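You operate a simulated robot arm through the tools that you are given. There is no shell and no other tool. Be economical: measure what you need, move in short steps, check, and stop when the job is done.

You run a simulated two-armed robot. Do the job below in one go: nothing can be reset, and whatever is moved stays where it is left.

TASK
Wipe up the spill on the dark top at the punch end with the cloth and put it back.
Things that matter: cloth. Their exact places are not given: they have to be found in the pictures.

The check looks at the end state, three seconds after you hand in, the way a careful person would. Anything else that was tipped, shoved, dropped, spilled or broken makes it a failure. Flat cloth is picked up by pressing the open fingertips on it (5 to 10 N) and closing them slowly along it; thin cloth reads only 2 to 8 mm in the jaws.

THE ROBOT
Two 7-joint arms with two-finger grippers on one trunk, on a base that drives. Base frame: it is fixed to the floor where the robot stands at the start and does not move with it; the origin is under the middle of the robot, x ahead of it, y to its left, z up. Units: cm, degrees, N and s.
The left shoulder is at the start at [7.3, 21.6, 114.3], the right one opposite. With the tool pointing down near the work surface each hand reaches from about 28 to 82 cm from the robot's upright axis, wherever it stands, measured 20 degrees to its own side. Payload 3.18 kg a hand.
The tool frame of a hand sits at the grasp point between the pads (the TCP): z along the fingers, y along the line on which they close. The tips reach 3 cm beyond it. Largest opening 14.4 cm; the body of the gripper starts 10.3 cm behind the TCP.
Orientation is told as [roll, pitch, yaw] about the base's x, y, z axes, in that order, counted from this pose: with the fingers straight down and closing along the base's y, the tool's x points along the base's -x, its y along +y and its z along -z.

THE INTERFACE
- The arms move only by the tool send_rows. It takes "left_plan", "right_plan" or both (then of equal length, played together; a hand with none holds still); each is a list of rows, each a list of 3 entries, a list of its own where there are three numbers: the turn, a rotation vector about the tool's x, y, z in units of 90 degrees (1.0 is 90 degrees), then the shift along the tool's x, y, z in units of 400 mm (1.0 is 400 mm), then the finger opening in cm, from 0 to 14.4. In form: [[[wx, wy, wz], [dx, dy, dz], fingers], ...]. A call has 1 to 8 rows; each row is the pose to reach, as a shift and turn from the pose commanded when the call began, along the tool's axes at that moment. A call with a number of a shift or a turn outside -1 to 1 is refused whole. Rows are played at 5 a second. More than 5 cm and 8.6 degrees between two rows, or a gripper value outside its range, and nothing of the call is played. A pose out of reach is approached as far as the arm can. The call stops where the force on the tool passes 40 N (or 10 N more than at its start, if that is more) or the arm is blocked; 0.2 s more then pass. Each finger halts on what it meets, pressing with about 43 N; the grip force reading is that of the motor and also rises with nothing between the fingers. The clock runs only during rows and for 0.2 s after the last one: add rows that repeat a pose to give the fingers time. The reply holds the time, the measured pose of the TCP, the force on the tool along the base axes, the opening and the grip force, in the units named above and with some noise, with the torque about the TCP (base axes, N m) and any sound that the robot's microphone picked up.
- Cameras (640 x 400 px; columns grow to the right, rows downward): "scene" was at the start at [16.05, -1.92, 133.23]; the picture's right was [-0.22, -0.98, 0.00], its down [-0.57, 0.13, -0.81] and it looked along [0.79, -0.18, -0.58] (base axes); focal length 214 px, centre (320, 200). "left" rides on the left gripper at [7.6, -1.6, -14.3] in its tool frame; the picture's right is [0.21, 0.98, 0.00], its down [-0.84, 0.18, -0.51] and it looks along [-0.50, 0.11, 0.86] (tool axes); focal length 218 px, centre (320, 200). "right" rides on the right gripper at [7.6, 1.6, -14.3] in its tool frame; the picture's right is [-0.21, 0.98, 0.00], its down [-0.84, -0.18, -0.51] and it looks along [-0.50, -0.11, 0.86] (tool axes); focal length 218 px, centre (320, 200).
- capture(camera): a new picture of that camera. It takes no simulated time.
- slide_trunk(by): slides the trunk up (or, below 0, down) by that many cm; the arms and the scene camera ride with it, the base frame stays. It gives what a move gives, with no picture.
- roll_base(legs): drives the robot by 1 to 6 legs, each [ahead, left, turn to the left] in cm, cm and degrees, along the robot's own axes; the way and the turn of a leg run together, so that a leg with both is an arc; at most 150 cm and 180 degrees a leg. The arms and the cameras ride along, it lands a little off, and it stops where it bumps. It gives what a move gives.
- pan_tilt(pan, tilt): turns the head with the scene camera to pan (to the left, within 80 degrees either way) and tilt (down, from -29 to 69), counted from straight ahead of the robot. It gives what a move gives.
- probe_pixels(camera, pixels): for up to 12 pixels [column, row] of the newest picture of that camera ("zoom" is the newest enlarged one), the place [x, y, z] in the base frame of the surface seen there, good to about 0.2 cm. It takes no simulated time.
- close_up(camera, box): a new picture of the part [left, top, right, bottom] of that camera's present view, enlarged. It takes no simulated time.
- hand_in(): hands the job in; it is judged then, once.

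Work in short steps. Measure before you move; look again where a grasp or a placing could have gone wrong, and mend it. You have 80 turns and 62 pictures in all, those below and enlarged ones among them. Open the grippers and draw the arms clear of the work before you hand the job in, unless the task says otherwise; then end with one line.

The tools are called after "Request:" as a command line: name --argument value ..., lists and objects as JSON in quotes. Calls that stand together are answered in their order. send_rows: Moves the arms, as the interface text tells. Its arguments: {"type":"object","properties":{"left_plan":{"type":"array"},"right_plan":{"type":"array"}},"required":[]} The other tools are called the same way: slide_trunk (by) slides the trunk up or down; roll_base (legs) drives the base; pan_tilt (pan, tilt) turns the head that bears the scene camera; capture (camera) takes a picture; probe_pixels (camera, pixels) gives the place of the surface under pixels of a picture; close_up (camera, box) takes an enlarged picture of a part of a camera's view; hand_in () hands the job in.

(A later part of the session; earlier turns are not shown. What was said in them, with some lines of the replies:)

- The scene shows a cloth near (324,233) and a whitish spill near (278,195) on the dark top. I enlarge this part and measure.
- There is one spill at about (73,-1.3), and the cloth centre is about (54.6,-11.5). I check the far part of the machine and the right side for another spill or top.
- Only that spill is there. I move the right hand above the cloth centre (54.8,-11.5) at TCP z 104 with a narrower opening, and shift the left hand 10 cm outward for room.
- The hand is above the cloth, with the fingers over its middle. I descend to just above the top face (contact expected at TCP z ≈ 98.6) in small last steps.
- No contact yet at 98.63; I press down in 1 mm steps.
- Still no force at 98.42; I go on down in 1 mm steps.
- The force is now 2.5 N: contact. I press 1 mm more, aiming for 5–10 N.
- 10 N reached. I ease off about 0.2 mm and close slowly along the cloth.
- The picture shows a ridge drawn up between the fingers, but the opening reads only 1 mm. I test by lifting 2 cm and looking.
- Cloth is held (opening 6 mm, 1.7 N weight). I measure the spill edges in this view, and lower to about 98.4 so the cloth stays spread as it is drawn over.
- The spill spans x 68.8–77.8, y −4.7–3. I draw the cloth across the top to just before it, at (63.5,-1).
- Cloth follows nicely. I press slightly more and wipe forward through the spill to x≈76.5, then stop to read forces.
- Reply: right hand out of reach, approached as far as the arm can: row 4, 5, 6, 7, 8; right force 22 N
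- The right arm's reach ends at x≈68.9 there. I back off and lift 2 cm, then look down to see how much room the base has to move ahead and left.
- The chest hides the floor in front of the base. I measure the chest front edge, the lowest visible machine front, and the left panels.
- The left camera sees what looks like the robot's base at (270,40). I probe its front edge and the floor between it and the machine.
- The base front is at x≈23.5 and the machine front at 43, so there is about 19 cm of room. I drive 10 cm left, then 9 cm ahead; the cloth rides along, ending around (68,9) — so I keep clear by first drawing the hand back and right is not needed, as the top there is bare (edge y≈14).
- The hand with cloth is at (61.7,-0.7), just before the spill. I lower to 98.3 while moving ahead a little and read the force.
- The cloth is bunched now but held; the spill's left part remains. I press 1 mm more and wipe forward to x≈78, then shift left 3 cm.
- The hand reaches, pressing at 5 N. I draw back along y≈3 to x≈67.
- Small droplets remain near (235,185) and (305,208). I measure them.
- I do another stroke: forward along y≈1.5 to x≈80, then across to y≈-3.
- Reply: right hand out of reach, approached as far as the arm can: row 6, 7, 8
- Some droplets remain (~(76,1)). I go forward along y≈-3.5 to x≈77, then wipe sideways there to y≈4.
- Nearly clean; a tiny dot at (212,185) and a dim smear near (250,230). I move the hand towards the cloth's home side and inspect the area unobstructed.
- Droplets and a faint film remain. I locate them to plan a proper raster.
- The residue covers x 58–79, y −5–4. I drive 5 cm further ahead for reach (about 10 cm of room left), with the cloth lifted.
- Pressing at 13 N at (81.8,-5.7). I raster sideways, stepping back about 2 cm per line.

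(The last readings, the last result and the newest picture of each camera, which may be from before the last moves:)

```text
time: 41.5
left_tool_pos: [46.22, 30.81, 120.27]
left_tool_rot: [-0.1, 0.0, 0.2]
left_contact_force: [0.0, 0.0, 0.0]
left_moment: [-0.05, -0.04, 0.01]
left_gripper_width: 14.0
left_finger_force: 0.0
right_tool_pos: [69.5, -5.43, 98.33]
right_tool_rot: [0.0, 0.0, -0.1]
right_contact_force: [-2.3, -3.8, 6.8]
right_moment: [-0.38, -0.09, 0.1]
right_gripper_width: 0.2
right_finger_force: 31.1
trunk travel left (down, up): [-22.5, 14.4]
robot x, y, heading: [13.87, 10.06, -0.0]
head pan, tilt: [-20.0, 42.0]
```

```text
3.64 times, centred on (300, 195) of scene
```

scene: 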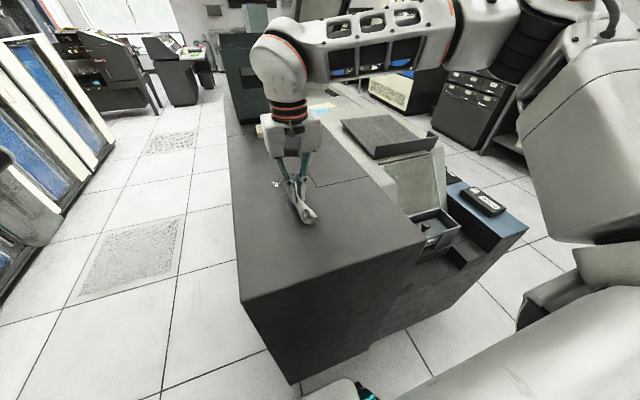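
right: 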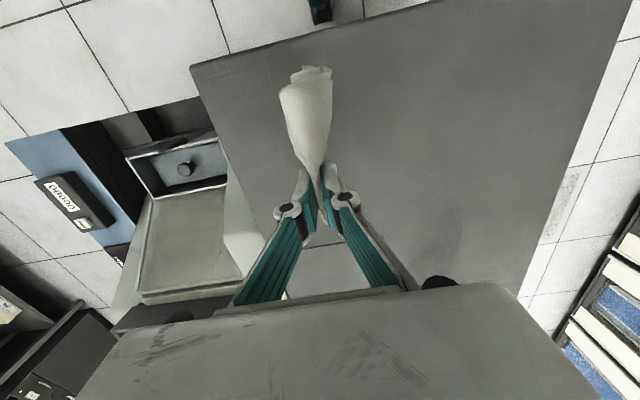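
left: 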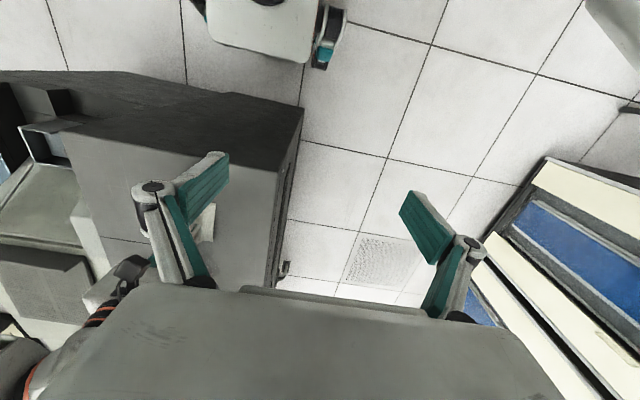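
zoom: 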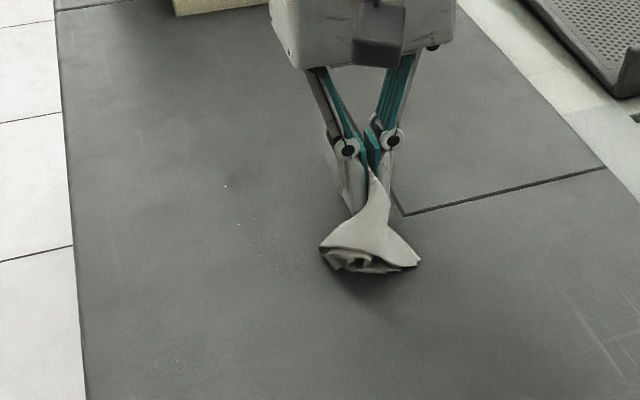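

Much cleaner. I measure the remaining specks at (225,185), (237,223), (255,220) and finish the raster towards the robot.

Request:
probe_pixels --camera "zoom" --pixels '[[225, 185], [237, 223], [262, 235], [215, 345], [275, 265]]'

Request:
send_rows --right_plan '[[[0, 0, 0], [0, 0.09, 0], 0], [[0, 0, 0], [0, 0.18, 0], 0], [[0, 0, 0], [0, 0.28, 0], 0], [[0, 0, 0], [0.06, 0.28, 0], 0], [[0, 0, 0], [0.06, 0.18, 0], 0], [[0, 0, 0], [0.06, 0.09, 0], 0], [[0, 0, 0], [0.06, 0, 0], 0], [[0, 0, 0], [0.12, 0, 0], 0]]'

Request:
send_rows --right_plan '[[[0, 0, 0], [0, 0.09, 0], 0], [[0, 0, 0], [0, 0.18, 0], 0], [[0, 0, 0], [0, 0.28, 0], 0], [[0, 0, 0], [0.06, 0.28, 0], 0], [[0, 0, 0], [0.06, 0.18, 0], 0], [[0, 0, 0], [0.06, 0.09, 0], 0], [[0, 0, 0], [0.06, 0, 0], 0], [[0, 0, 0], [0.06, -0.09, 0], 0]]'

Request:
close_up --camera "scene" --box '[220, 140, 380, 250]'

```text
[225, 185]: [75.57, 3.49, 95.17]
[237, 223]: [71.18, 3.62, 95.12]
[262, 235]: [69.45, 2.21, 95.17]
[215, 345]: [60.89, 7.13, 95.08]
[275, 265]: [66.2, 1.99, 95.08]
```

```text
time: 43.3
left_tool_pos: [46.27, 30.72, 120.37]
left_tool_rot: [0.0, 0.0, 0.2]
left_contact_force: [-1.4, 0.3, 0.7]
left_moment: [0.0, 0.0, -0.01]
left_gripper_width: 14.0
left_finger_force: 0.0
right_tool_pos: [64.5, -5.29, 98.49]
right_tool_rot: [0.0, 0.1, 0.1]
right_contact_force: [0.1, -0.5, 2.3]
right_moment: [0.02, -0.02, 0.04]
right_gripper_width: 0.45
right_finger_force: 32.9
trunk travel left (down, up): [-22.5, 14.4]
robot x, y, heading: [13.94, 10.02, 0.2]
head pan, tilt: [-20.0, 42.0]
```

```text
time: 45.1
left_tool_pos: [46.36, 30.7, 120.18]
left_tool_rot: [0.0, 0.0, 0.2]
left_contact_force: [-0.5, 0.4, 0.1]
left_moment: [0.05, -0.05, 0.03]
left_gripper_width: 14.01
left_finger_force: 0.0
right_tool_pos: [62.22, -9.2, 98.21]
right_tool_rot: [-0.1, 0.0, 0.0]
right_contact_force: [0.1, 0.6, 0.9]
right_moment: [0.0, 0.01, 0.01]
right_gripper_width: 0.6
right_finger_force: 32.5
trunk travel left (down, up): [-22.5, 14.4]
robot x, y, heading: [14.15, 9.93, -0.2]
head pan, tilt: [-20.0, 42.0]
```

```text
3.64 times, centred on (300, 195) of scene
```

zoom: 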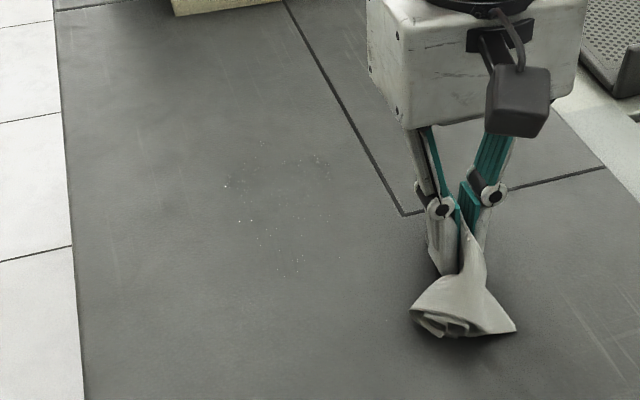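

Only faint specks remain. I zoom further to see them.

Request:
close_up --camera "scene" --box '[255, 160, 325, 220]'

Request:
probe_pixels --camera "zoom" --pixels '[[320, 200]]'

```text
6.67 times, centred on (290, 190) of scene
```

zoom: 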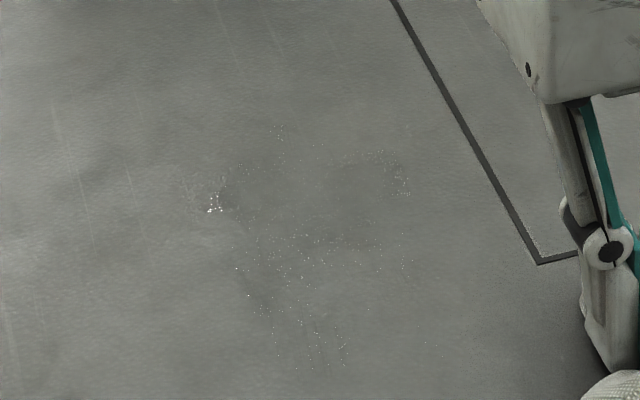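

```text
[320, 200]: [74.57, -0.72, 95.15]
```

A very faint film of specks remains. I do a second pass with lengthwise strokes at a bit more pressure.

Request:
send_rows --right_plan '[[[0, 0, 0], [0, 0.09, 0.001], 0], [[0, 0, 0], [-0.11, 0.1, 0.0015], 0], [[0, 0, 0], [-0.22, 0.1, 0.0015], 0], [[0, 0, 0], [-0.33, 0.1, 0.0015], 0], [[0, 0, 0], [-0.44, 0.1, 0.0015], 0], [[0, 0, 0], [-0.47, 0.15, 0.0015], 0], [[0, 0, 0], [-0.36, 0.15, 0.0015], 0], [[0, 0, 0], [-0.25, 0.15, 0.0015], 0]]'

Request:
send_rows --right_plan '[[[0, 0, 0], [0.11, 0, 0], 0], [[0, 0, 0], [0.18, 0.05, 0], 0], [[0, 0, 0], [0.08, 0.06, 0], 0], [[0, 0, 0], [-0.03, 0.06, 0], 0], [[0, 0, 0], [-0.14, 0.06, 0], 0], [[0, 0, 0], [-0.22, 0.07, 0], 0], [[0, 0, 0], [-0.22, 0.11, 0], 0], [[0, 0, 0], [-0.11, 0.11, 0], 0]]'

Request:
send_rows --right_plan '[[[0, 0, 0], [0.11, 0, 0], 0], [[0, 0, 0], [0.22, 0, 0], 0], [[0, 0, 0], [0.28, 0.05, 0], 0], [[0, 0, 0], [0.18, 0.06, 0], 0], [[0, 0, 0], [0.07, 0.06, 0], 0], [[0, 0, 0], [-0.04, 0.06, 0], 0], [[0, 0, 0], [-0.11, 0.07, 0], 0], [[0, 0, 0], [-0.11, 0.11, 0], 0]]'

Request:
send_rows --right_plan '[[[0, 0, 0], [0.11, 0, 0], 0], [[0, 0, 0], [0.22, 0, 0], 0], [[0, 0, 0], [0.33, 0, 0], 0], [[0, 0, 0], [0.4, -0.06, 0], 0], [[0, 0, 0], [0.4, -0.16, 0], 0], [[0, 0, 0], [0.4, -0.26, 0], 0], [[0, 0, 0], [0.4, -0.36, 0], 0], [[0, 0, 0], [0.4, -0.4, -0.01], 0]]'

Request:
close_up --camera "scene" --box '[255, 160, 325, 220]'

```text
time: 46.9
left_tool_pos: [46.33, 30.87, 120.24]
left_tool_rot: [-0.1, 0.1, 0.2]
left_contact_force: [0.3, 0.0, -0.1]
left_moment: [0.01, 0.03, -0.04]
left_gripper_width: 14.0
left_finger_force: 0.0
right_tool_pos: [72.48, -3.33, 98.25]
right_tool_rot: [0.0, 0.0, 0.1]
right_contact_force: [0.3, 0.3, 0.8]
right_moment: [0.06, 0.01, -0.01]
right_gripper_width: 0.7
right_finger_force: 35.9
trunk travel left (down, up): [-22.5, 14.4]
robot x, y, heading: [14.17, 9.48, 0.2]
head pan, tilt: [-20.0, 42.0]
```

```text
time: 48.7
left_tool_pos: [46.28, 30.75, 120.28]
left_tool_rot: [0.0, 0.0, 0.3]
left_contact_force: [-0.1, -0.9, 0.1]
left_moment: [0.01, -0.02, -0.01]
left_gripper_width: 14.0
left_finger_force: 0.0
right_tool_pos: [76.58, 1.46, 98.55]
right_tool_rot: [0.1, -0.1, 0.0]
right_contact_force: [-0.9, -2.2, 2.8]
right_moment: [0.22, -0.01, -0.02]
right_gripper_width: 0.51
right_finger_force: 42.7
trunk travel left (down, up): [-22.5, 14.4]
robot x, y, heading: [13.94, 9.9, 0.3]
head pan, tilt: [-20.0, 42.0]
```

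```text
time: 50.5
left_tool_pos: [46.3, 30.83, 120.24]
left_tool_rot: [-0.1, -0.1, 0.2]
left_contact_force: [0.0, 1.2, 0.8]
left_moment: [-0.03, 0.0, -0.05]
left_gripper_width: 14.0
left_finger_force: 0.0
right_tool_pos: [81.39, 5.81, 98.43]
right_tool_rot: [0.0, -0.1, 0.2]
right_contact_force: [-0.9, -1.5, 2.1]
right_moment: [-0.28, -0.09, -0.01]
right_gripper_width: 0.45
right_finger_force: 33.0
trunk travel left (down, up): [-22.5, 14.4]
robot x, y, heading: [13.58, 9.96, -0.2]
head pan, tilt: [-20.0, 42.0]
```

```text
time: 52.3
left_tool_pos: [46.37, 30.8, 120.2]
left_tool_rot: [-0.1, 0.1, 0.2]
left_contact_force: [0.4, 0.6, 0.2]
left_moment: [-0.03, 0.02, -0.01]
left_gripper_width: 13.99
left_finger_force: 0.1
right_tool_pos: [65.01, -10.31, 98.63]
right_tool_rot: [-0.1, 0.0, 0.1]
right_contact_force: [-0.5, -2.0, 0.7]
right_moment: [-0.05, -0.03, 0.02]
right_gripper_width: 0.4
right_finger_force: 32.9
trunk travel left (down, up): [-22.5, 14.4]
robot x, y, heading: [14.1, 9.9, -0.0]
head pan, tilt: [-20.0, 42.0]
```

```text
6.67 times, centred on (290, 190) of scene
```

zoom: 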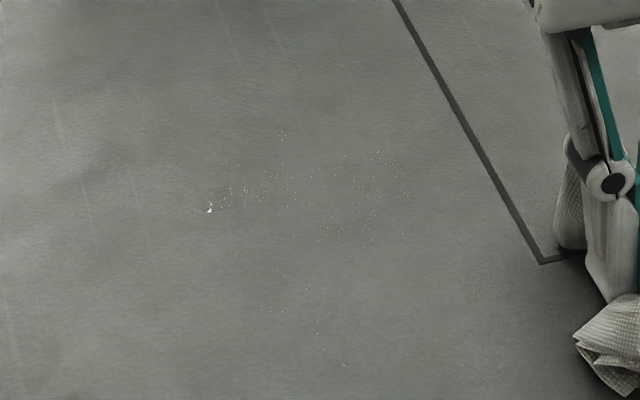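

Still specks, the largest about (75,4). Another pass, pressing about 1 mm deeper.

Request:
send_rows --right_plan '[[[0, 0, 0], [-0.1, 0.05, 0.005], 0], [[0, 0, 0], [-0.2, 0.1, 0.01], 0], [[0, 0, 0], [-0.3, 0.12, 0.0125], 0], [[0, 0, 0], [-0.4, 0.12, 0.0125], 0], [[0, 0, 0], [-0.4, 0.22, 0.0125], 0], [[0, 0, 0], [-0.4, 0.32, 0.0125], 0], [[0, 0, 0], [-0.4, 0.42, 0.0125], 0], [[0, 0, 0], [-0.36, 0.42, 0.0125], 0]]'

Request:
send_rows --right_plan '[[[0, 0, 0], [0, -0.1, 0], 0], [[0, 0, 0], [0, -0.2, 0], 0], [[0, 0, 0], [0, -0.3, 0], 0], [[0, 0, 0], [0.04, -0.3, 0], 0], [[0, 0, 0], [0.04, -0.2, 0], 0], [[0, 0, 0], [0.04, -0.1, 0], 0], [[0, 0, 0], [0.04, 0, 0], 0], [[0, 0, 0], [0.08, 0, 0], 0]]'

Request:
send_rows --right_plan '[[[0, 0, 0], [0, -0.1, 0], 0], [[0, 0, 0], [0, -0.2, 0], 0], [[0, 0, 0], [0, -0.3, 0], 0], [[0, 0, 0], [0.04, -0.3, 0], 0], [[0, 0, 0], [0.04, -0.2, 0], 0], [[0, 0, 0], [0.04, -0.1, 0], 0], [[0, 0, 0], [0.04, 0, 0], 0], [[0, 0, 0], [0.08, 0, 0], 0]]'

Request:
send_rows --right_plan '[[[0, 0, 0], [0, -0.1, 0], 0], [[0, 0, 0], [0, -0.2, 0], 0], [[0, 0, 0], [0, -0.3, 0], 0], [[0, 0, 0], [0.04, -0.3, 0], 0], [[0, 0, 0], [0.04, -0.2, 0], 0], [[0, 0, 0], [0.04, -0.1, 0], 0], [[0, 0, 0], [0.04, 0, 0], 0], [[0, 0, 0], [0.08, 0, 0], 0]]'

Request:
send_rows --right_plan '[[[0, 0, 0], [0, -0.1, 0], 0], [[0, 0, 0], [0, -0.2, 0], 0], [[0, 0, 0], [0, -0.3, 0], 0], [[0, 0, 0], [0.03, -0.4, 0], 0], [[0, 0, 0], [0.03, -0.42, -0.01], 0]]'

Request:
close_up --camera "scene" --box '[255, 160, 325, 220]'

```text
time: 54.1
left_tool_pos: [46.27, 30.81, 120.33]
left_tool_rot: [0.0, 0.0, 0.2]
left_contact_force: [-0.2, 0.2, 0.5]
left_moment: [0.01, 0.0, -0.02]
left_gripper_width: 14.0
left_finger_force: 0.1
right_tool_pos: [79.4, 6.61, 98.04]
right_tool_rot: [0.1, -0.1, 0.1]
right_contact_force: [0.8, 0.1, 1.2]
right_moment: [0.23, 0.11, 0.01]
right_gripper_width: 0.61
right_finger_force: 33.9
trunk travel left (down, up): [-22.5, 14.4]
robot x, y, heading: [13.94, 9.99, -0.2]
head pan, tilt: [-20.0, 42.0]
```

```text
time: 55.9
left_tool_pos: [46.33, 30.74, 120.27]
left_tool_rot: [-0.1, 0.0, 0.3]
left_contact_force: [0.0, -0.9, -0.3]
left_moment: [0.01, -0.01, 0.01]
left_gripper_width: 14.02
left_finger_force: 0.2
right_tool_pos: [76.33, 6.66, 98.18]
right_tool_rot: [0.2, -0.1, 0.1]
right_contact_force: [-0.4, -2.2, 4.9]
right_moment: [-0.07, 0.0, 0.05]
right_gripper_width: 0.26
right_finger_force: 35.1
trunk travel left (down, up): [-22.5, 14.4]
robot x, y, heading: [13.99, 10.14, 0.0]
head pan, tilt: [-20.0, 42.0]
```

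```text
time: 57.7
left_tool_pos: [46.36, 30.79, 120.33]
left_tool_rot: [0.0, 0.0, 0.1]
left_contact_force: [-0.5, 0.1, 0.2]
left_moment: [0.03, -0.01, -0.02]
left_gripper_width: 14.0
left_finger_force: 0.2
right_tool_pos: [72.93, 6.69, 97.95]
right_tool_rot: [0.2, 0.0, 0.1]
right_contact_force: [0.1, -1.9, 3.4]
right_moment: [-0.4, -0.02, 0.0]
right_gripper_width: 0.59
right_finger_force: 32.4
trunk travel left (down, up): [-22.5, 14.4]
robot x, y, heading: [13.92, 9.71, 0.3]
head pan, tilt: [-20.0, 42.0]
```

```text
time: 59.5
left_tool_pos: [46.38, 30.69, 120.34]
left_tool_rot: [0.0, 0.0, 0.2]
left_contact_force: [-0.2, -0.5, 0.6]
left_moment: [0.02, -0.03, 0.03]
left_gripper_width: 14.02
left_finger_force: 0.0
right_tool_pos: [69.88, 6.61, 98.07]
right_tool_rot: [0.2, 0.0, 0.1]
right_contact_force: [0.5, 3.7, -1.7]
right_moment: [0.38, 0.0, 0.0]
right_gripper_width: 0.79
right_finger_force: 38.1
trunk travel left (down, up): [-22.5, 14.4]
robot x, y, heading: [13.94, 9.68, 0.4]
head pan, tilt: [-20.0, 42.0]
```

```text
time: 60.7
left_tool_pos: [46.32, 30.75, 120.33]
left_tool_rot: [-0.1, 0.2, 0.3]
left_contact_force: [0.2, 0.1, 0.0]
left_moment: [0.01, 0.03, 0.02]
left_gripper_width: 14.0
left_finger_force: 0.1
right_tool_pos: [68.74, -10.47, 98.53]
right_tool_rot: [0.0, 0.0, -0.1]
right_contact_force: [-0.7, -0.4, 1.6]
right_moment: [0.1, 0.01, 0.01]
right_gripper_width: 0.86
right_finger_force: 42.6
trunk travel left (down, up): [-22.5, 14.4]
robot x, y, heading: [13.48, 10.01, 0.1]
head pan, tilt: [-20.0, 42.0]
```

```text
6.67 times, centred on (290, 190) of scene
```

zoom: 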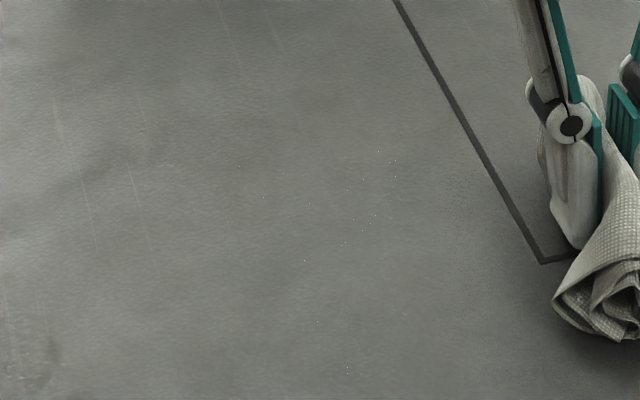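

Nearly gone; last specks lie around x 70–77, y −4–−1. One more short pass there, then a look at the lower-left faint mark.

Request:
send_rows --right_plan '[[[0, 0, 0], [-0.1, 0.05, 0.007], 0], [[0, 0, 0], [-0.2, 0.1, 0.012], 0], [[0, 0, 0], [-0.3, 0.12, 0.0125], 0], [[0, 0, 0], [-0.3, 0.22, 0.0125], 0], [[0, 0, 0], [-0.27, 0.26, 0.0125], 0], [[0, 0, 0], [-0.25, 0.16, 0.0125], 0], [[0, 0, 0], [-0.24, 0.1, 0.0125], 0], [[0, 0, 0], [-0.2, 0.08, 0.0125], 0]]'

Request:
send_rows --right_plan '[[[0, 0, 0], [0, 0.1, 0], 0], [[0, 0, 0], [0, 0.2, 0], 0], [[0, 0, 0], [0.04, 0.2, 0], 0], [[0, 0, 0], [0.04, 0.1, 0], 0], [[0, 0, 0], [0.04, 0, 0], 0], [[0, 0, 0], [0.08, 0, 0], 0], [[0, 0, 0], [0.08, 0.1, 0], 0], [[0, 0, 0], [0.08, 0.2, 0], 0]]'

Request:
send_rows --right_plan '[[[0, 0, 0], [0.04, 0, 0], 0], [[0, 0, 0], [0.04, -0.1, 0], 0], [[0, 0, 0], [0.04, -0.2, 0], 0], [[0, 0, 0], [0.08, -0.2, 0], 0], [[0, 0, 0], [0.12, -0.1, 0], 0], [[0, 0, 0], [0.16, -0.2, 0], 0], [[0, 0, 0], [0.18, -0.28, 0], 0], [[0, 0, 0], [0.18, -0.3, -0.02], 0]]'

Request:
close_up --camera "scene" --box '[255, 160, 325, 220]'

Request:
close_up --camera "scene" --box '[230, 150, 430, 300]'

```text
time: 62.5
left_tool_pos: [46.37, 30.92, 120.23]
left_tool_rot: [0.0, -0.1, 0.2]
left_contact_force: [-1.2, 0.0, 0.0]
left_moment: [0.04, 0.01, -0.01]
left_gripper_width: 13.99
left_finger_force: 0.0
right_tool_pos: [76.7, -7.18, 98.11]
right_tool_rot: [0.0, 0.0, 0.0]
right_contact_force: [0.3, 2.1, 1.4]
right_moment: [0.18, 0.05, 0.02]
right_gripper_width: 0.53
right_finger_force: 31.7
trunk travel left (down, up): [-22.5, 14.4]
robot x, y, heading: [13.9, 9.93, -0.1]
head pan, tilt: [-20.0, 42.0]
```

```text
time: 64.3
left_tool_pos: [46.43, 30.84, 120.18]
left_tool_rot: [-0.2, 0.1, 0.3]
left_contact_force: [-0.4, 0.3, 0.4]
left_moment: [-0.05, -0.02, 0.0]
left_gripper_width: 14.03
left_finger_force: 0.1
right_tool_pos: [73.55, 1.12, 98.09]
right_tool_rot: [0.0, 0.0, 0.1]
right_contact_force: [-0.1, -0.8, 7.4]
right_moment: [0.24, 0.01, 0.03]
right_gripper_width: 0.54
right_finger_force: 42.3
trunk travel left (down, up): [-22.5, 14.4]
robot x, y, heading: [13.66, 9.96, 0.4]
head pan, tilt: [-20.0, 42.0]
```

```text
time: 66.1
left_tool_pos: [46.31, 30.75, 120.24]
left_tool_rot: [-0.2, 0.0, 0.1]
left_contact_force: [-0.5, -1.1, 0.0]
left_moment: [0.04, -0.03, 0.0]
left_gripper_width: 14.03
left_finger_force: 0.0
right_tool_pos: [66.38, -11.09, 98.76]
right_tool_rot: [0.0, 0.0, 0.0]
right_contact_force: [-0.5, -0.2, -1.1]
right_moment: [0.05, 0.03, 0.01]
right_gripper_width: 0.75
right_finger_force: 45.4
trunk travel left (down, up): [-22.5, 14.4]
robot x, y, heading: [13.59, 10.03, -0.1]
head pan, tilt: [-20.0, 42.0]
```

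```text
6.67 times, centred on (290, 190) of scene
```

zoom: 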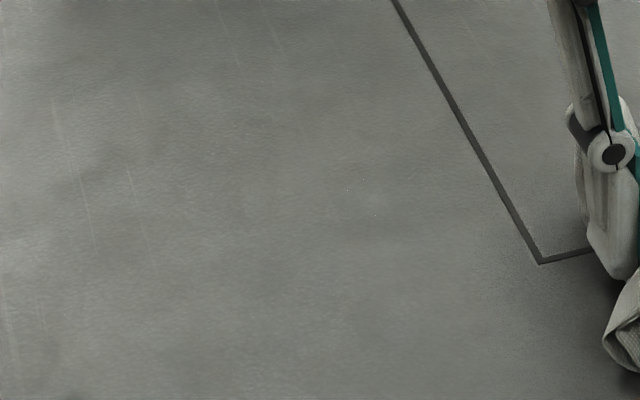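

```text
2.67 times, centred on (330, 225) of scene
```

zoom: 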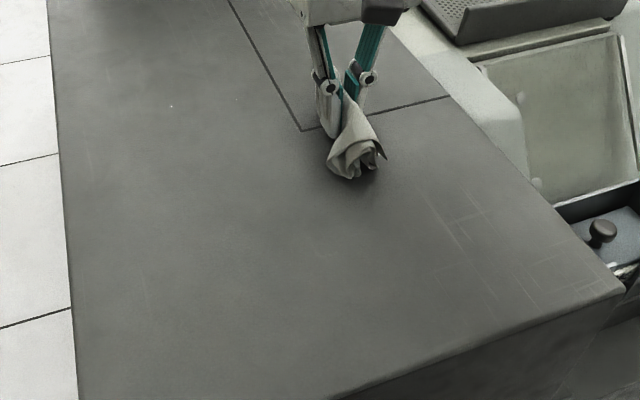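

Clean except one pinpoint at full-view (294,189). One last short pass over it.

Request:
probe_pixels --camera "zoom" --pixels '[[171, 105], [237, 100]]'

Request:
send_rows --right_plan '[[[0, 0, 0], [-0.1, 0.03, 0.007], 0], [[0, 0, 0], [-0.2, 0.08, 0.014], 0], [[0, 0, 0], [-0.3, 0.12, 0.018], 0], [[0, 0, 0], [-0.3, 0.22, 0.018], 0], [[0, 0, 0], [-0.3, 0.3, 0.018], 0], [[0, 0, 0], [-0.26, 0.3, 0.018], 0], [[0, 0, 0], [-0.26, 0.2, 0.018], 0], [[0, 0, 0], [-0.26, 0.1, 0.018], 0]]'

Request:
send_rows --right_plan '[[[0, 0, 0], [0.04, 0, 0], 0], [[0, 0, 0], [0.04, 0.1, 0], 0], [[0, 0, 0], [0.04, 0.2, 0], 0], [[0, 0, 0], [0.08, 0.2, 0], 0], [[0, 0, 0], [0.08, 0.1, 0], 0], [[0, 0, 0], [0.08, 0, 0], 0], [[0, 0, 0], [0.17, -0.05, -0.01], 0], [[0, 0, 0], [0.26, -0.1, -0.02], 0]]'

Request:
close_up --camera "scene" --box '[240, 150, 340, 230]'

```text
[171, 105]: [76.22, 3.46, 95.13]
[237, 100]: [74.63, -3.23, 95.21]
```

```text
time: 67.9
left_tool_pos: [46.28, 30.82, 120.4]
left_tool_rot: [0.1, 0.0, 0.2]
left_contact_force: [-0.3, -0.4, -1.1]
left_moment: [0.04, 0.0, -0.03]
left_gripper_width: 14.04
left_finger_force: 0.1
right_tool_pos: [76.66, -7.2, 98.15]
right_tool_rot: [0.1, -0.1, 0.1]
right_contact_force: [0.2, 2.1, 1.1]
right_moment: [0.04, 0.0, 0.01]
right_gripper_width: 0.61
right_finger_force: 33.8
trunk travel left (down, up): [-22.5, 14.4]
robot x, y, heading: [13.97, 9.7, -0.1]
head pan, tilt: [-20.0, 42.0]
```

```text
time: 69.7
left_tool_pos: [46.31, 30.68, 120.34]
left_tool_rot: [-0.1, 0.0, 0.2]
left_contact_force: [-0.2, -0.3, 0.0]
left_moment: [0.01, -0.01, 0.02]
left_gripper_width: 14.02
left_finger_force: 0.1
right_tool_pos: [66.25, -11.46, 98.96]
right_tool_rot: [0.0, 0.0, 0.0]
right_contact_force: [1.4, -2.2, 0.8]
right_moment: [0.14, -0.04, 0.02]
right_gripper_width: 0.7
right_finger_force: 45.6
trunk travel left (down, up): [-22.5, 14.4]
robot x, y, heading: [14.09, 9.81, 0.2]
head pan, tilt: [-20.0, 42.0]
```

```text
5.00 times, centred on (290, 190) of scene
```

zoom: 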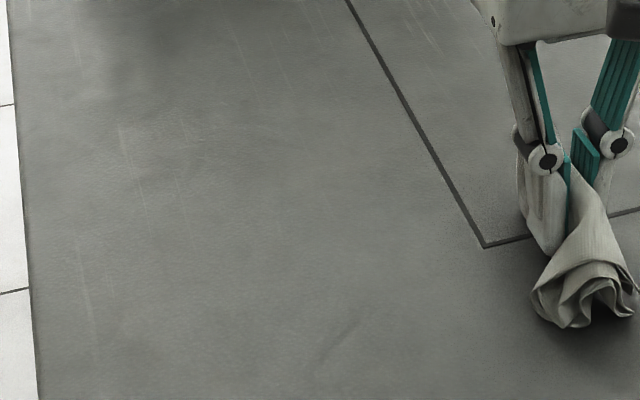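

The top is clean. Now I carry the cloth home: lift to hang at about (56,-11.5,106), then look.

Request:
send_rows --right_plan '[[[0, 0, 0], [0.06, 0, -0.05], 0], [[0, 0, 0], [0.12, 0, -0.1], 0], [[0, 0, 0], [0.19, 0, -0.15], 0], [[0, 0, 0], [0.25, 0, -0.18], 0], [[0, 0, 0], [0.25, 0, -0.18], 0]]'

Request:
close_up --camera "scene" --box '[240, 150, 440, 310]'

Request:
capture --camera "left"

```text
time: 70.9
left_tool_pos: [46.4, 30.89, 120.26]
left_tool_rot: [-0.2, 0.1, 0.1]
left_contact_force: [1.5, 0.5, -0.7]
left_moment: [-0.02, 0.01, -0.01]
left_gripper_width: 14.0
left_finger_force: 0.1
right_tool_pos: [56.48, -11.1, 105.97]
right_tool_rot: [0.1, 0.1, 0.0]
right_contact_force: [0.0, -4.0, 5.3]
right_moment: [-0.14, 0.03, -0.06]
right_gripper_width: 0.36
right_finger_force: 35.7
trunk travel left (down, up): [-22.5, 14.4]
robot x, y, heading: [13.79, 10.17, 0.2]
head pan, tilt: [-20.0, 42.0]
```

```text
2.50 times, centred on (340, 230) of scene
```

zoom: 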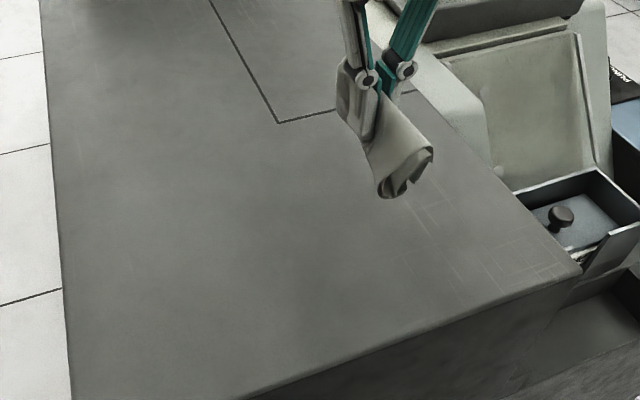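

```text
28 pictures are left
```

left: 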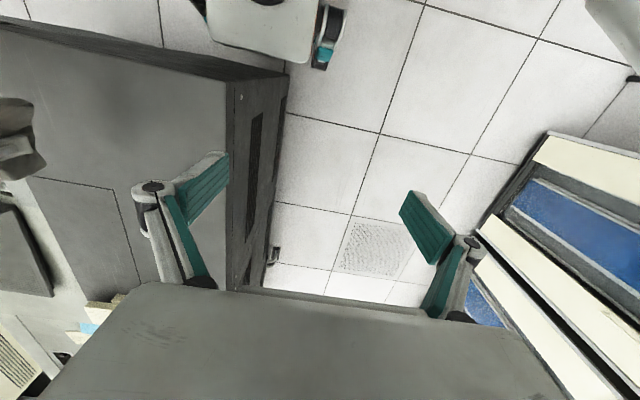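

It hangs as a soft roll leaning towards me. I lower it at x≈57 so that its middle lies over the home spot, then open.

Request:
send_rows --right_plan '[[[0, 0, 0], [-0.01, -0.01, 0.06], 0], [[0, 0, 0], [-0.02, -0.01, 0.12], 0], [[0, 0, 0], [-0.025, -0.01, 0.17], 0], [[0, 0, 0], [-0.025, -0.01, 0.185], 0], [[0, 0, 0], [-0.025, -0.01, 0.185], 1.5], [[0, 0, 0], [-0.025, -0.01, 0.185], 3], [[0, 0, 0], [-0.025, -0.01, 0.16], 4], [[0, 0, 0], [-0.025, -0.01, 0.1], 5]]'

Request:
send_rows --right_plan '[[[0, 0, 0], [0, 0, -0.08], 5], [[0, 0, 0], [-0.08, -0.03, -0.15], 5], [[0, 0, 0], [-0.18, -0.06, -0.2], 5], [[0, 0, 0], [-0.2, -0.1, -0.25], 5]]'

Request:
close_up --camera "scene" --box '[280, 170, 420, 270]'

```text
time: 72.7
left_tool_pos: [46.26, 30.83, 120.29]
left_tool_rot: [0.0, 0.0, 0.2]
left_contact_force: [0.3, -0.3, 0.5]
left_moment: [0.0, 0.04, -0.02]
left_gripper_width: 13.99
left_finger_force: 0.1
right_tool_pos: [57.32, -11.44, 102.12]
right_tool_rot: [0.0, -0.1, 0.1]
right_contact_force: [-0.3, 0.2, 0.1]
right_moment: [0.02, -0.01, 0.01]
right_gripper_width: 5.0
right_finger_force: 0.1
trunk travel left (down, up): [-22.5, 14.4]
robot x, y, heading: [13.95, 9.78, 0.1]
head pan, tilt: [-20.0, 42.0]
```

```text
time: 73.7
left_tool_pos: [46.26, 30.77, 120.26]
left_tool_rot: [-0.2, 0.0, 0.2]
left_contact_force: [0.5, 0.2, -0.4]
left_moment: [0.02, -0.01, 0.01]
left_gripper_width: 14.03
left_finger_force: 0.0
right_tool_pos: [65.27, -15.69, 112.11]
right_tool_rot: [0.1, -0.1, 0.2]
right_contact_force: [0.2, -0.2, -0.6]
right_moment: [0.02, -0.03, -0.03]
right_gripper_width: 5.02
right_finger_force: 0.1
trunk travel left (down, up): [-22.5, 14.4]
robot x, y, heading: [13.8, 10.24, 0.6]
head pan, tilt: [-20.0, 42.0]
```

```text
4.00 times, centred on (350, 220) of scene
```

zoom: 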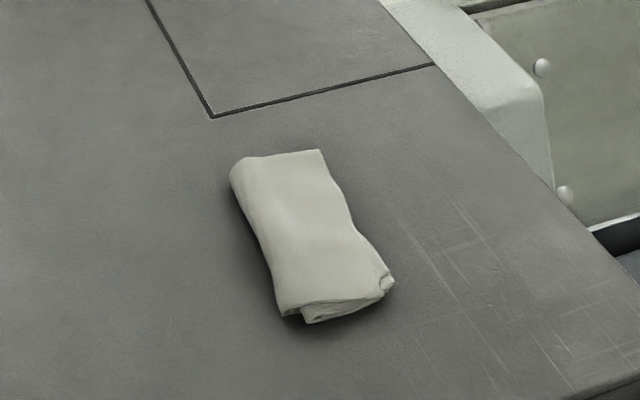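

The cloth lies neatly but folded over. I measure its outline.

Request:
probe_pixels --camera "zoom" --pixels '[[232, 175], [320, 150], [393, 283], [283, 312], [310, 225], [345, 305], [310, 322], [265, 240], [345, 215]]'

Request:
close_up --camera "scene" --box '[325, 200, 395, 260]'

Request:
capture --camera "right"

```text
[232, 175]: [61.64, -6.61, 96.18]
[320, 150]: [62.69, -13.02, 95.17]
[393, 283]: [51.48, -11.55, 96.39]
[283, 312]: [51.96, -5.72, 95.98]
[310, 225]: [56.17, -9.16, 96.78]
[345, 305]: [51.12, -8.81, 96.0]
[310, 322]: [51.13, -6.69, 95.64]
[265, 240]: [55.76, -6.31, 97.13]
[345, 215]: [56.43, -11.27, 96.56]
```

```text
6.67 times, centred on (360, 230) of scene
```

zoom: 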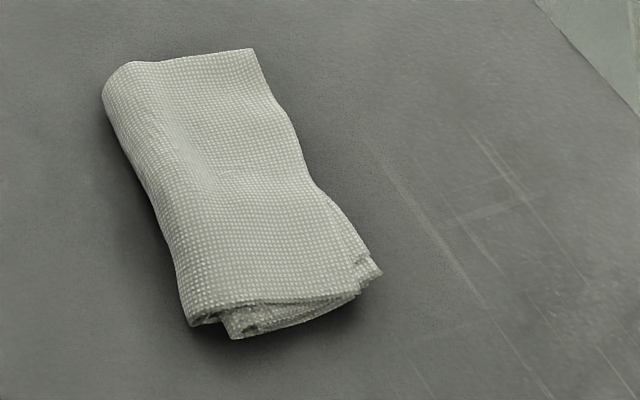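

```text
25 pictures are left
```

right: 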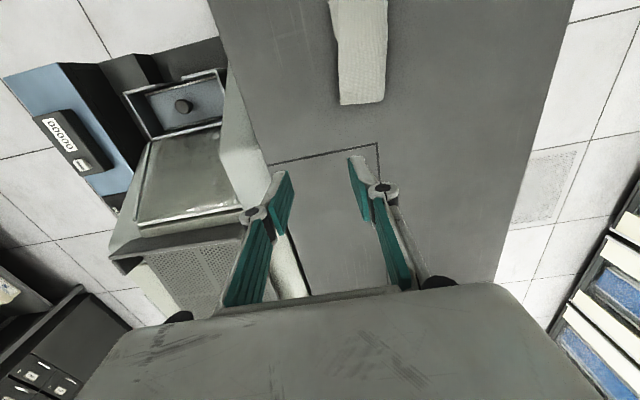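

The cloth's centre is about (56.7,-9.2), some 2 cm off home (54.8,-11.5). I straddle it with fingers 9 cm apart and lower to just above the top.

Request:
send_rows --right_plan '[[[0, 0, 0], [0.08, 0.06, 0.03], 8], [[0, 0, 0], [0.15, 0.12, 0.06], 9], [[0, 0, 0], [0.22, 0.162, 0.09], 9], [[0, 0, 0], [0.22, 0.162, 0.18], 9], [[0, 0, 0], [0.22, 0.162, 0.26], 9], [[0, 0, 0], [0.22, 0.162, 0.32], 9], [[0, 0, 0], [0.22, 0.162, 0.341], 9], [[0, 0, 0], [0.22, 0.162, 0.341], 9]]'

Request:
close_up --camera "scene" --box '[280, 170, 420, 270]'

```text
time: 75.5
left_tool_pos: [46.44, 30.89, 120.27]
left_tool_rot: [-0.1, 0.2, 0.2]
left_contact_force: [0.1, 0.2, 0.1]
left_moment: [-0.01, -0.01, 0.04]
left_gripper_width: 13.98
left_finger_force: 0.1
right_tool_pos: [56.67, -8.73, 98.46]
right_tool_rot: [0.0, -0.1, 0.1]
right_contact_force: [0.4, -0.4, -0.6]
right_moment: [0.01, -0.02, 0.02]
right_gripper_width: 8.99
right_finger_force: 0.0
trunk travel left (down, up): [-22.5, 14.4]
robot x, y, heading: [13.61, 9.94, 0.3]
head pan, tilt: [-20.0, 42.0]
```

```text
4.00 times, centred on (350, 220) of scene
```

zoom: 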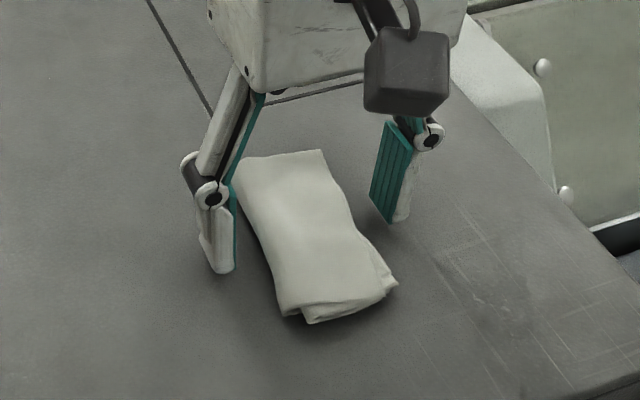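

The fingers straddle it without touching. I move right about 3.9 cm so the left finger nudges the cloth 2 cm, then back off a little and lift.

Request:
send_rows --right_plan '[[[0, 0, 0], [0, -0.025, 0], 9], [[0, 0, 0], [0, -0.05, 0], 9], [[0, 0, 0], [0, -0.075, 0], 9], [[0, 0, 0], [0, -0.097, 0], 9], [[0, 0, 0], [0, -0.097, 0], 9], [[0, 0, 0], [0, -0.075, 0], 9], [[0, 0, 0], [0, -0.075, -0.07], 9], [[0, 0, 0], [0, -0.075, -0.17], 9]]'

Request:
close_up --camera "scene" --box '[280, 170, 420, 270]'

```text
time: 77.3
left_tool_pos: [46.28, 30.91, 120.27]
left_tool_rot: [-0.1, 0.1, 0.2]
left_contact_force: [0.6, -0.2, -0.5]
left_moment: [-0.03, -0.02, -0.02]
left_gripper_width: 13.99
left_finger_force: 0.0
right_tool_pos: [56.53, -11.87, 105.37]
right_tool_rot: [0.0, -0.1, 0.1]
right_contact_force: [-0.5, 1.2, -0.7]
right_moment: [-0.03, 0.02, -0.01]
right_gripper_width: 8.99
right_finger_force: 0.1
trunk travel left (down, up): [-22.5, 14.4]
robot x, y, heading: [13.79, 9.81, -0.3]
head pan, tilt: [-20.0, 42.0]
```

```text
4.00 times, centred on (350, 220) of scene
```

zoom: 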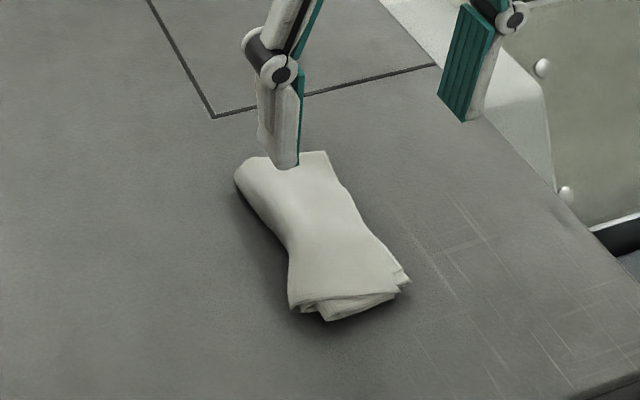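

It shifted about 1 cm to the right. Next I push it 2 cm towards me from the far end, with fingers 2.5 cm apart.

Request:
send_rows --right_plan '[[[0, 0, 0], [-0.08, 0.02, 0], 6], [[0, 0, 0], [-0.16, 0.04, 0], 4], [[0, 0, 0], [-0.215, 0.055, 0.05], 2.5], [[0, 0, 0], [-0.215, 0.055, 0.12], 2.5], [[0, 0, 0], [-0.215, 0.055, 0.165], 2.5], [[0, 0, 0], [-0.215, 0.055, 0.174], 2.5], [[0, 0, 0], [-0.18, 0.055, 0.174], 2.5], [[0, 0, 0], [-0.15, 0.055, 0.174], 2.5]]'

Request:
send_rows --right_plan '[[[0, 0, 0], [0.02, -0.01, 0], 2.5], [[0, 0, 0], [0.04, -0.02, 0], 2.5], [[0, 0, 0], [0.04, -0.02, 0], 2.5], [[0, 0, 0], [-0.03, -0.02, 0], 2.5], [[0, 0, 0], [-0.05, -0.02, -0.08], 2.5], [[0, 0, 0], [-0.07, -0.02, -0.18], 2.5]]'

Request:
close_up --camera "scene" --box '[280, 170, 420, 270]'

```text
time: 79.1
left_tool_pos: [46.33, 30.89, 120.28]
left_tool_rot: [-0.1, 0.1, 0.2]
left_contact_force: [0.0, -0.1, 0.2]
left_moment: [0.0, -0.04, -0.05]
left_gripper_width: 13.98
left_finger_force: 0.0
right_tool_pos: [62.66, -9.66, 98.25]
right_tool_rot: [0.0, -0.2, 0.1]
right_contact_force: [-0.1, 0.5, -0.4]
right_moment: [0.0, 0.01, -0.01]
right_gripper_width: 2.5
right_finger_force: 0.0
trunk travel left (down, up): [-22.5, 14.4]
robot x, y, heading: [13.75, 10.05, -0.0]
head pan, tilt: [-20.0, 42.0]
```

```text
time: 80.5
left_tool_pos: [46.3, 30.94, 120.35]
left_tool_rot: [-0.1, 0.0, 0.2]
left_contact_force: [0.3, 1.0, -0.2]
left_moment: [-0.02, 0.0, -0.01]
left_gripper_width: 13.99
left_finger_force: 0.0
right_tool_pos: [65.5, -10.37, 105.58]
right_tool_rot: [0.0, 0.1, 0.1]
right_contact_force: [0.0, 0.2, 0.0]
right_moment: [-0.03, 0.01, -0.01]
right_gripper_width: 2.52
right_finger_force: 0.0
trunk travel left (down, up): [-22.5, 14.4]
robot x, y, heading: [13.99, 9.99, 0.2]
head pan, tilt: [-20.0, 42.0]
```

```text
4.00 times, centred on (350, 220) of scene
```

zoom: 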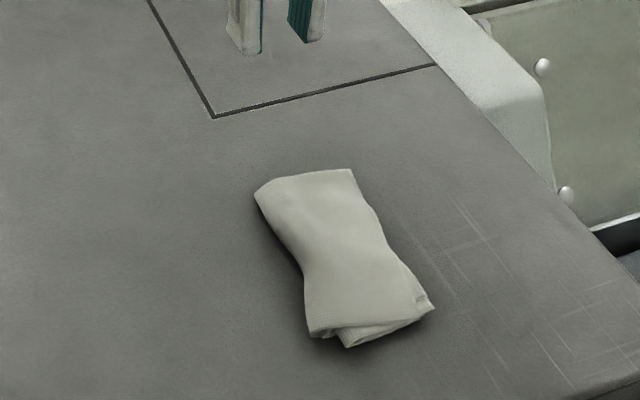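

The cloth moved neatly towards me. I measure its outline against home.

Request:
probe_pixels --camera "zoom" --pixels '[[256, 195], [350, 170], [433, 305], [313, 335], [340, 250], [300, 265], [380, 235]]'

Request:
close_up --camera "right" --box '[280, 0, 440, 110]'

```text
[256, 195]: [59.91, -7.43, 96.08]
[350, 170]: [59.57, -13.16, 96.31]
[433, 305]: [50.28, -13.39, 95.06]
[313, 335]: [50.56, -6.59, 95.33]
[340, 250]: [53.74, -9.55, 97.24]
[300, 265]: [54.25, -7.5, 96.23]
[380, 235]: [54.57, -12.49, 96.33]
```

```text
3.64 times, centred on (360, 55) of right
```

zoom: 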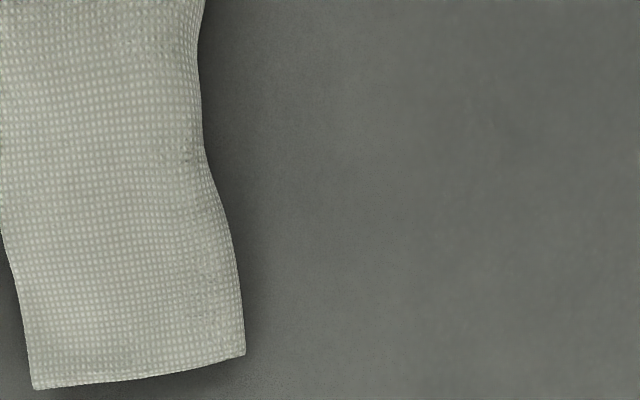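

The centre is now about (55,-10.1), entirely inside its original footprint. I raise and draw back the right hand, open it, and take a final look.

Request:
send_rows --right_plan '[[[0, 0, 0], [0, 0, -0.1], 5], [[0, 0, 0], [0, -0.03, -0.2], 8], [[0, 0, 0], [0.06, -0.08, -0.28], 11], [[0, 0, 0], [0.14, -0.14, -0.32], 14], [[0, 0, 0], [0.24, -0.2, -0.32], 14], [[0, 0, 0], [0.34, -0.26, -0.32], 14], [[0, 0, 0], [0.4, -0.3, -0.32], 14]]'

Request:
capture --camera "scene"

Request:
close_up --camera "scene" --box '[230, 120, 390, 220]'

```text
time: 82.1
left_tool_pos: [46.41, 30.69, 120.28]
left_tool_rot: [0.0, 0.1, 0.3]
left_contact_force: [-0.2, -0.2, 0.2]
left_moment: [0.02, -0.04, 0.01]
left_gripper_width: 14.01
left_finger_force: 0.0
right_tool_pos: [49.28, -22.62, 118.26]
right_tool_rot: [0.0, 0.0, 0.0]
right_contact_force: [-0.4, 0.5, 0.4]
right_moment: [0.03, 0.0, -0.01]
right_gripper_width: 14.0
right_finger_force: 0.0
trunk travel left (down, up): [-22.5, 14.4]
robot x, y, heading: [14.06, 9.82, 0.3]
head pan, tilt: [-20.0, 42.0]
```

```text
20 pictures are left
```

scene: 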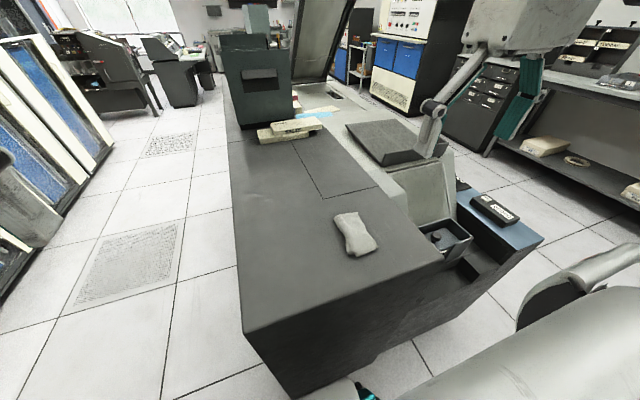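

```text
4.00 times, centred on (310, 170) of scene
```

zoom: 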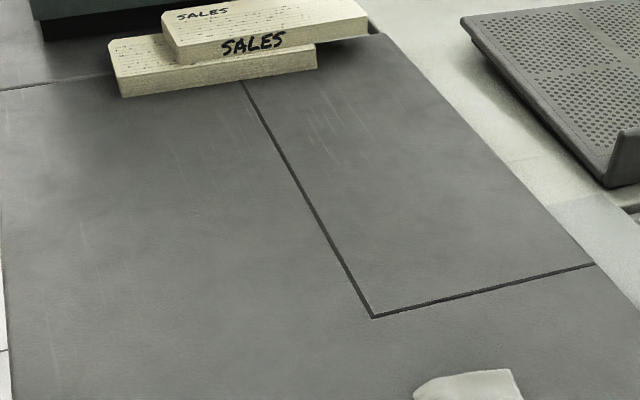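

The top is spotless, the card decks are untouched, the cloth is back on its spot, and both hands are open and clear. I hand in.

Request:
hand_in

```text
The job is handed in.
```

The spill is wiped up and no specks show in the last pictures. The cloth is back about 1.5 cm from where it was, inside its original outline, but folded over to about half its width, and nothing else was disturbed.
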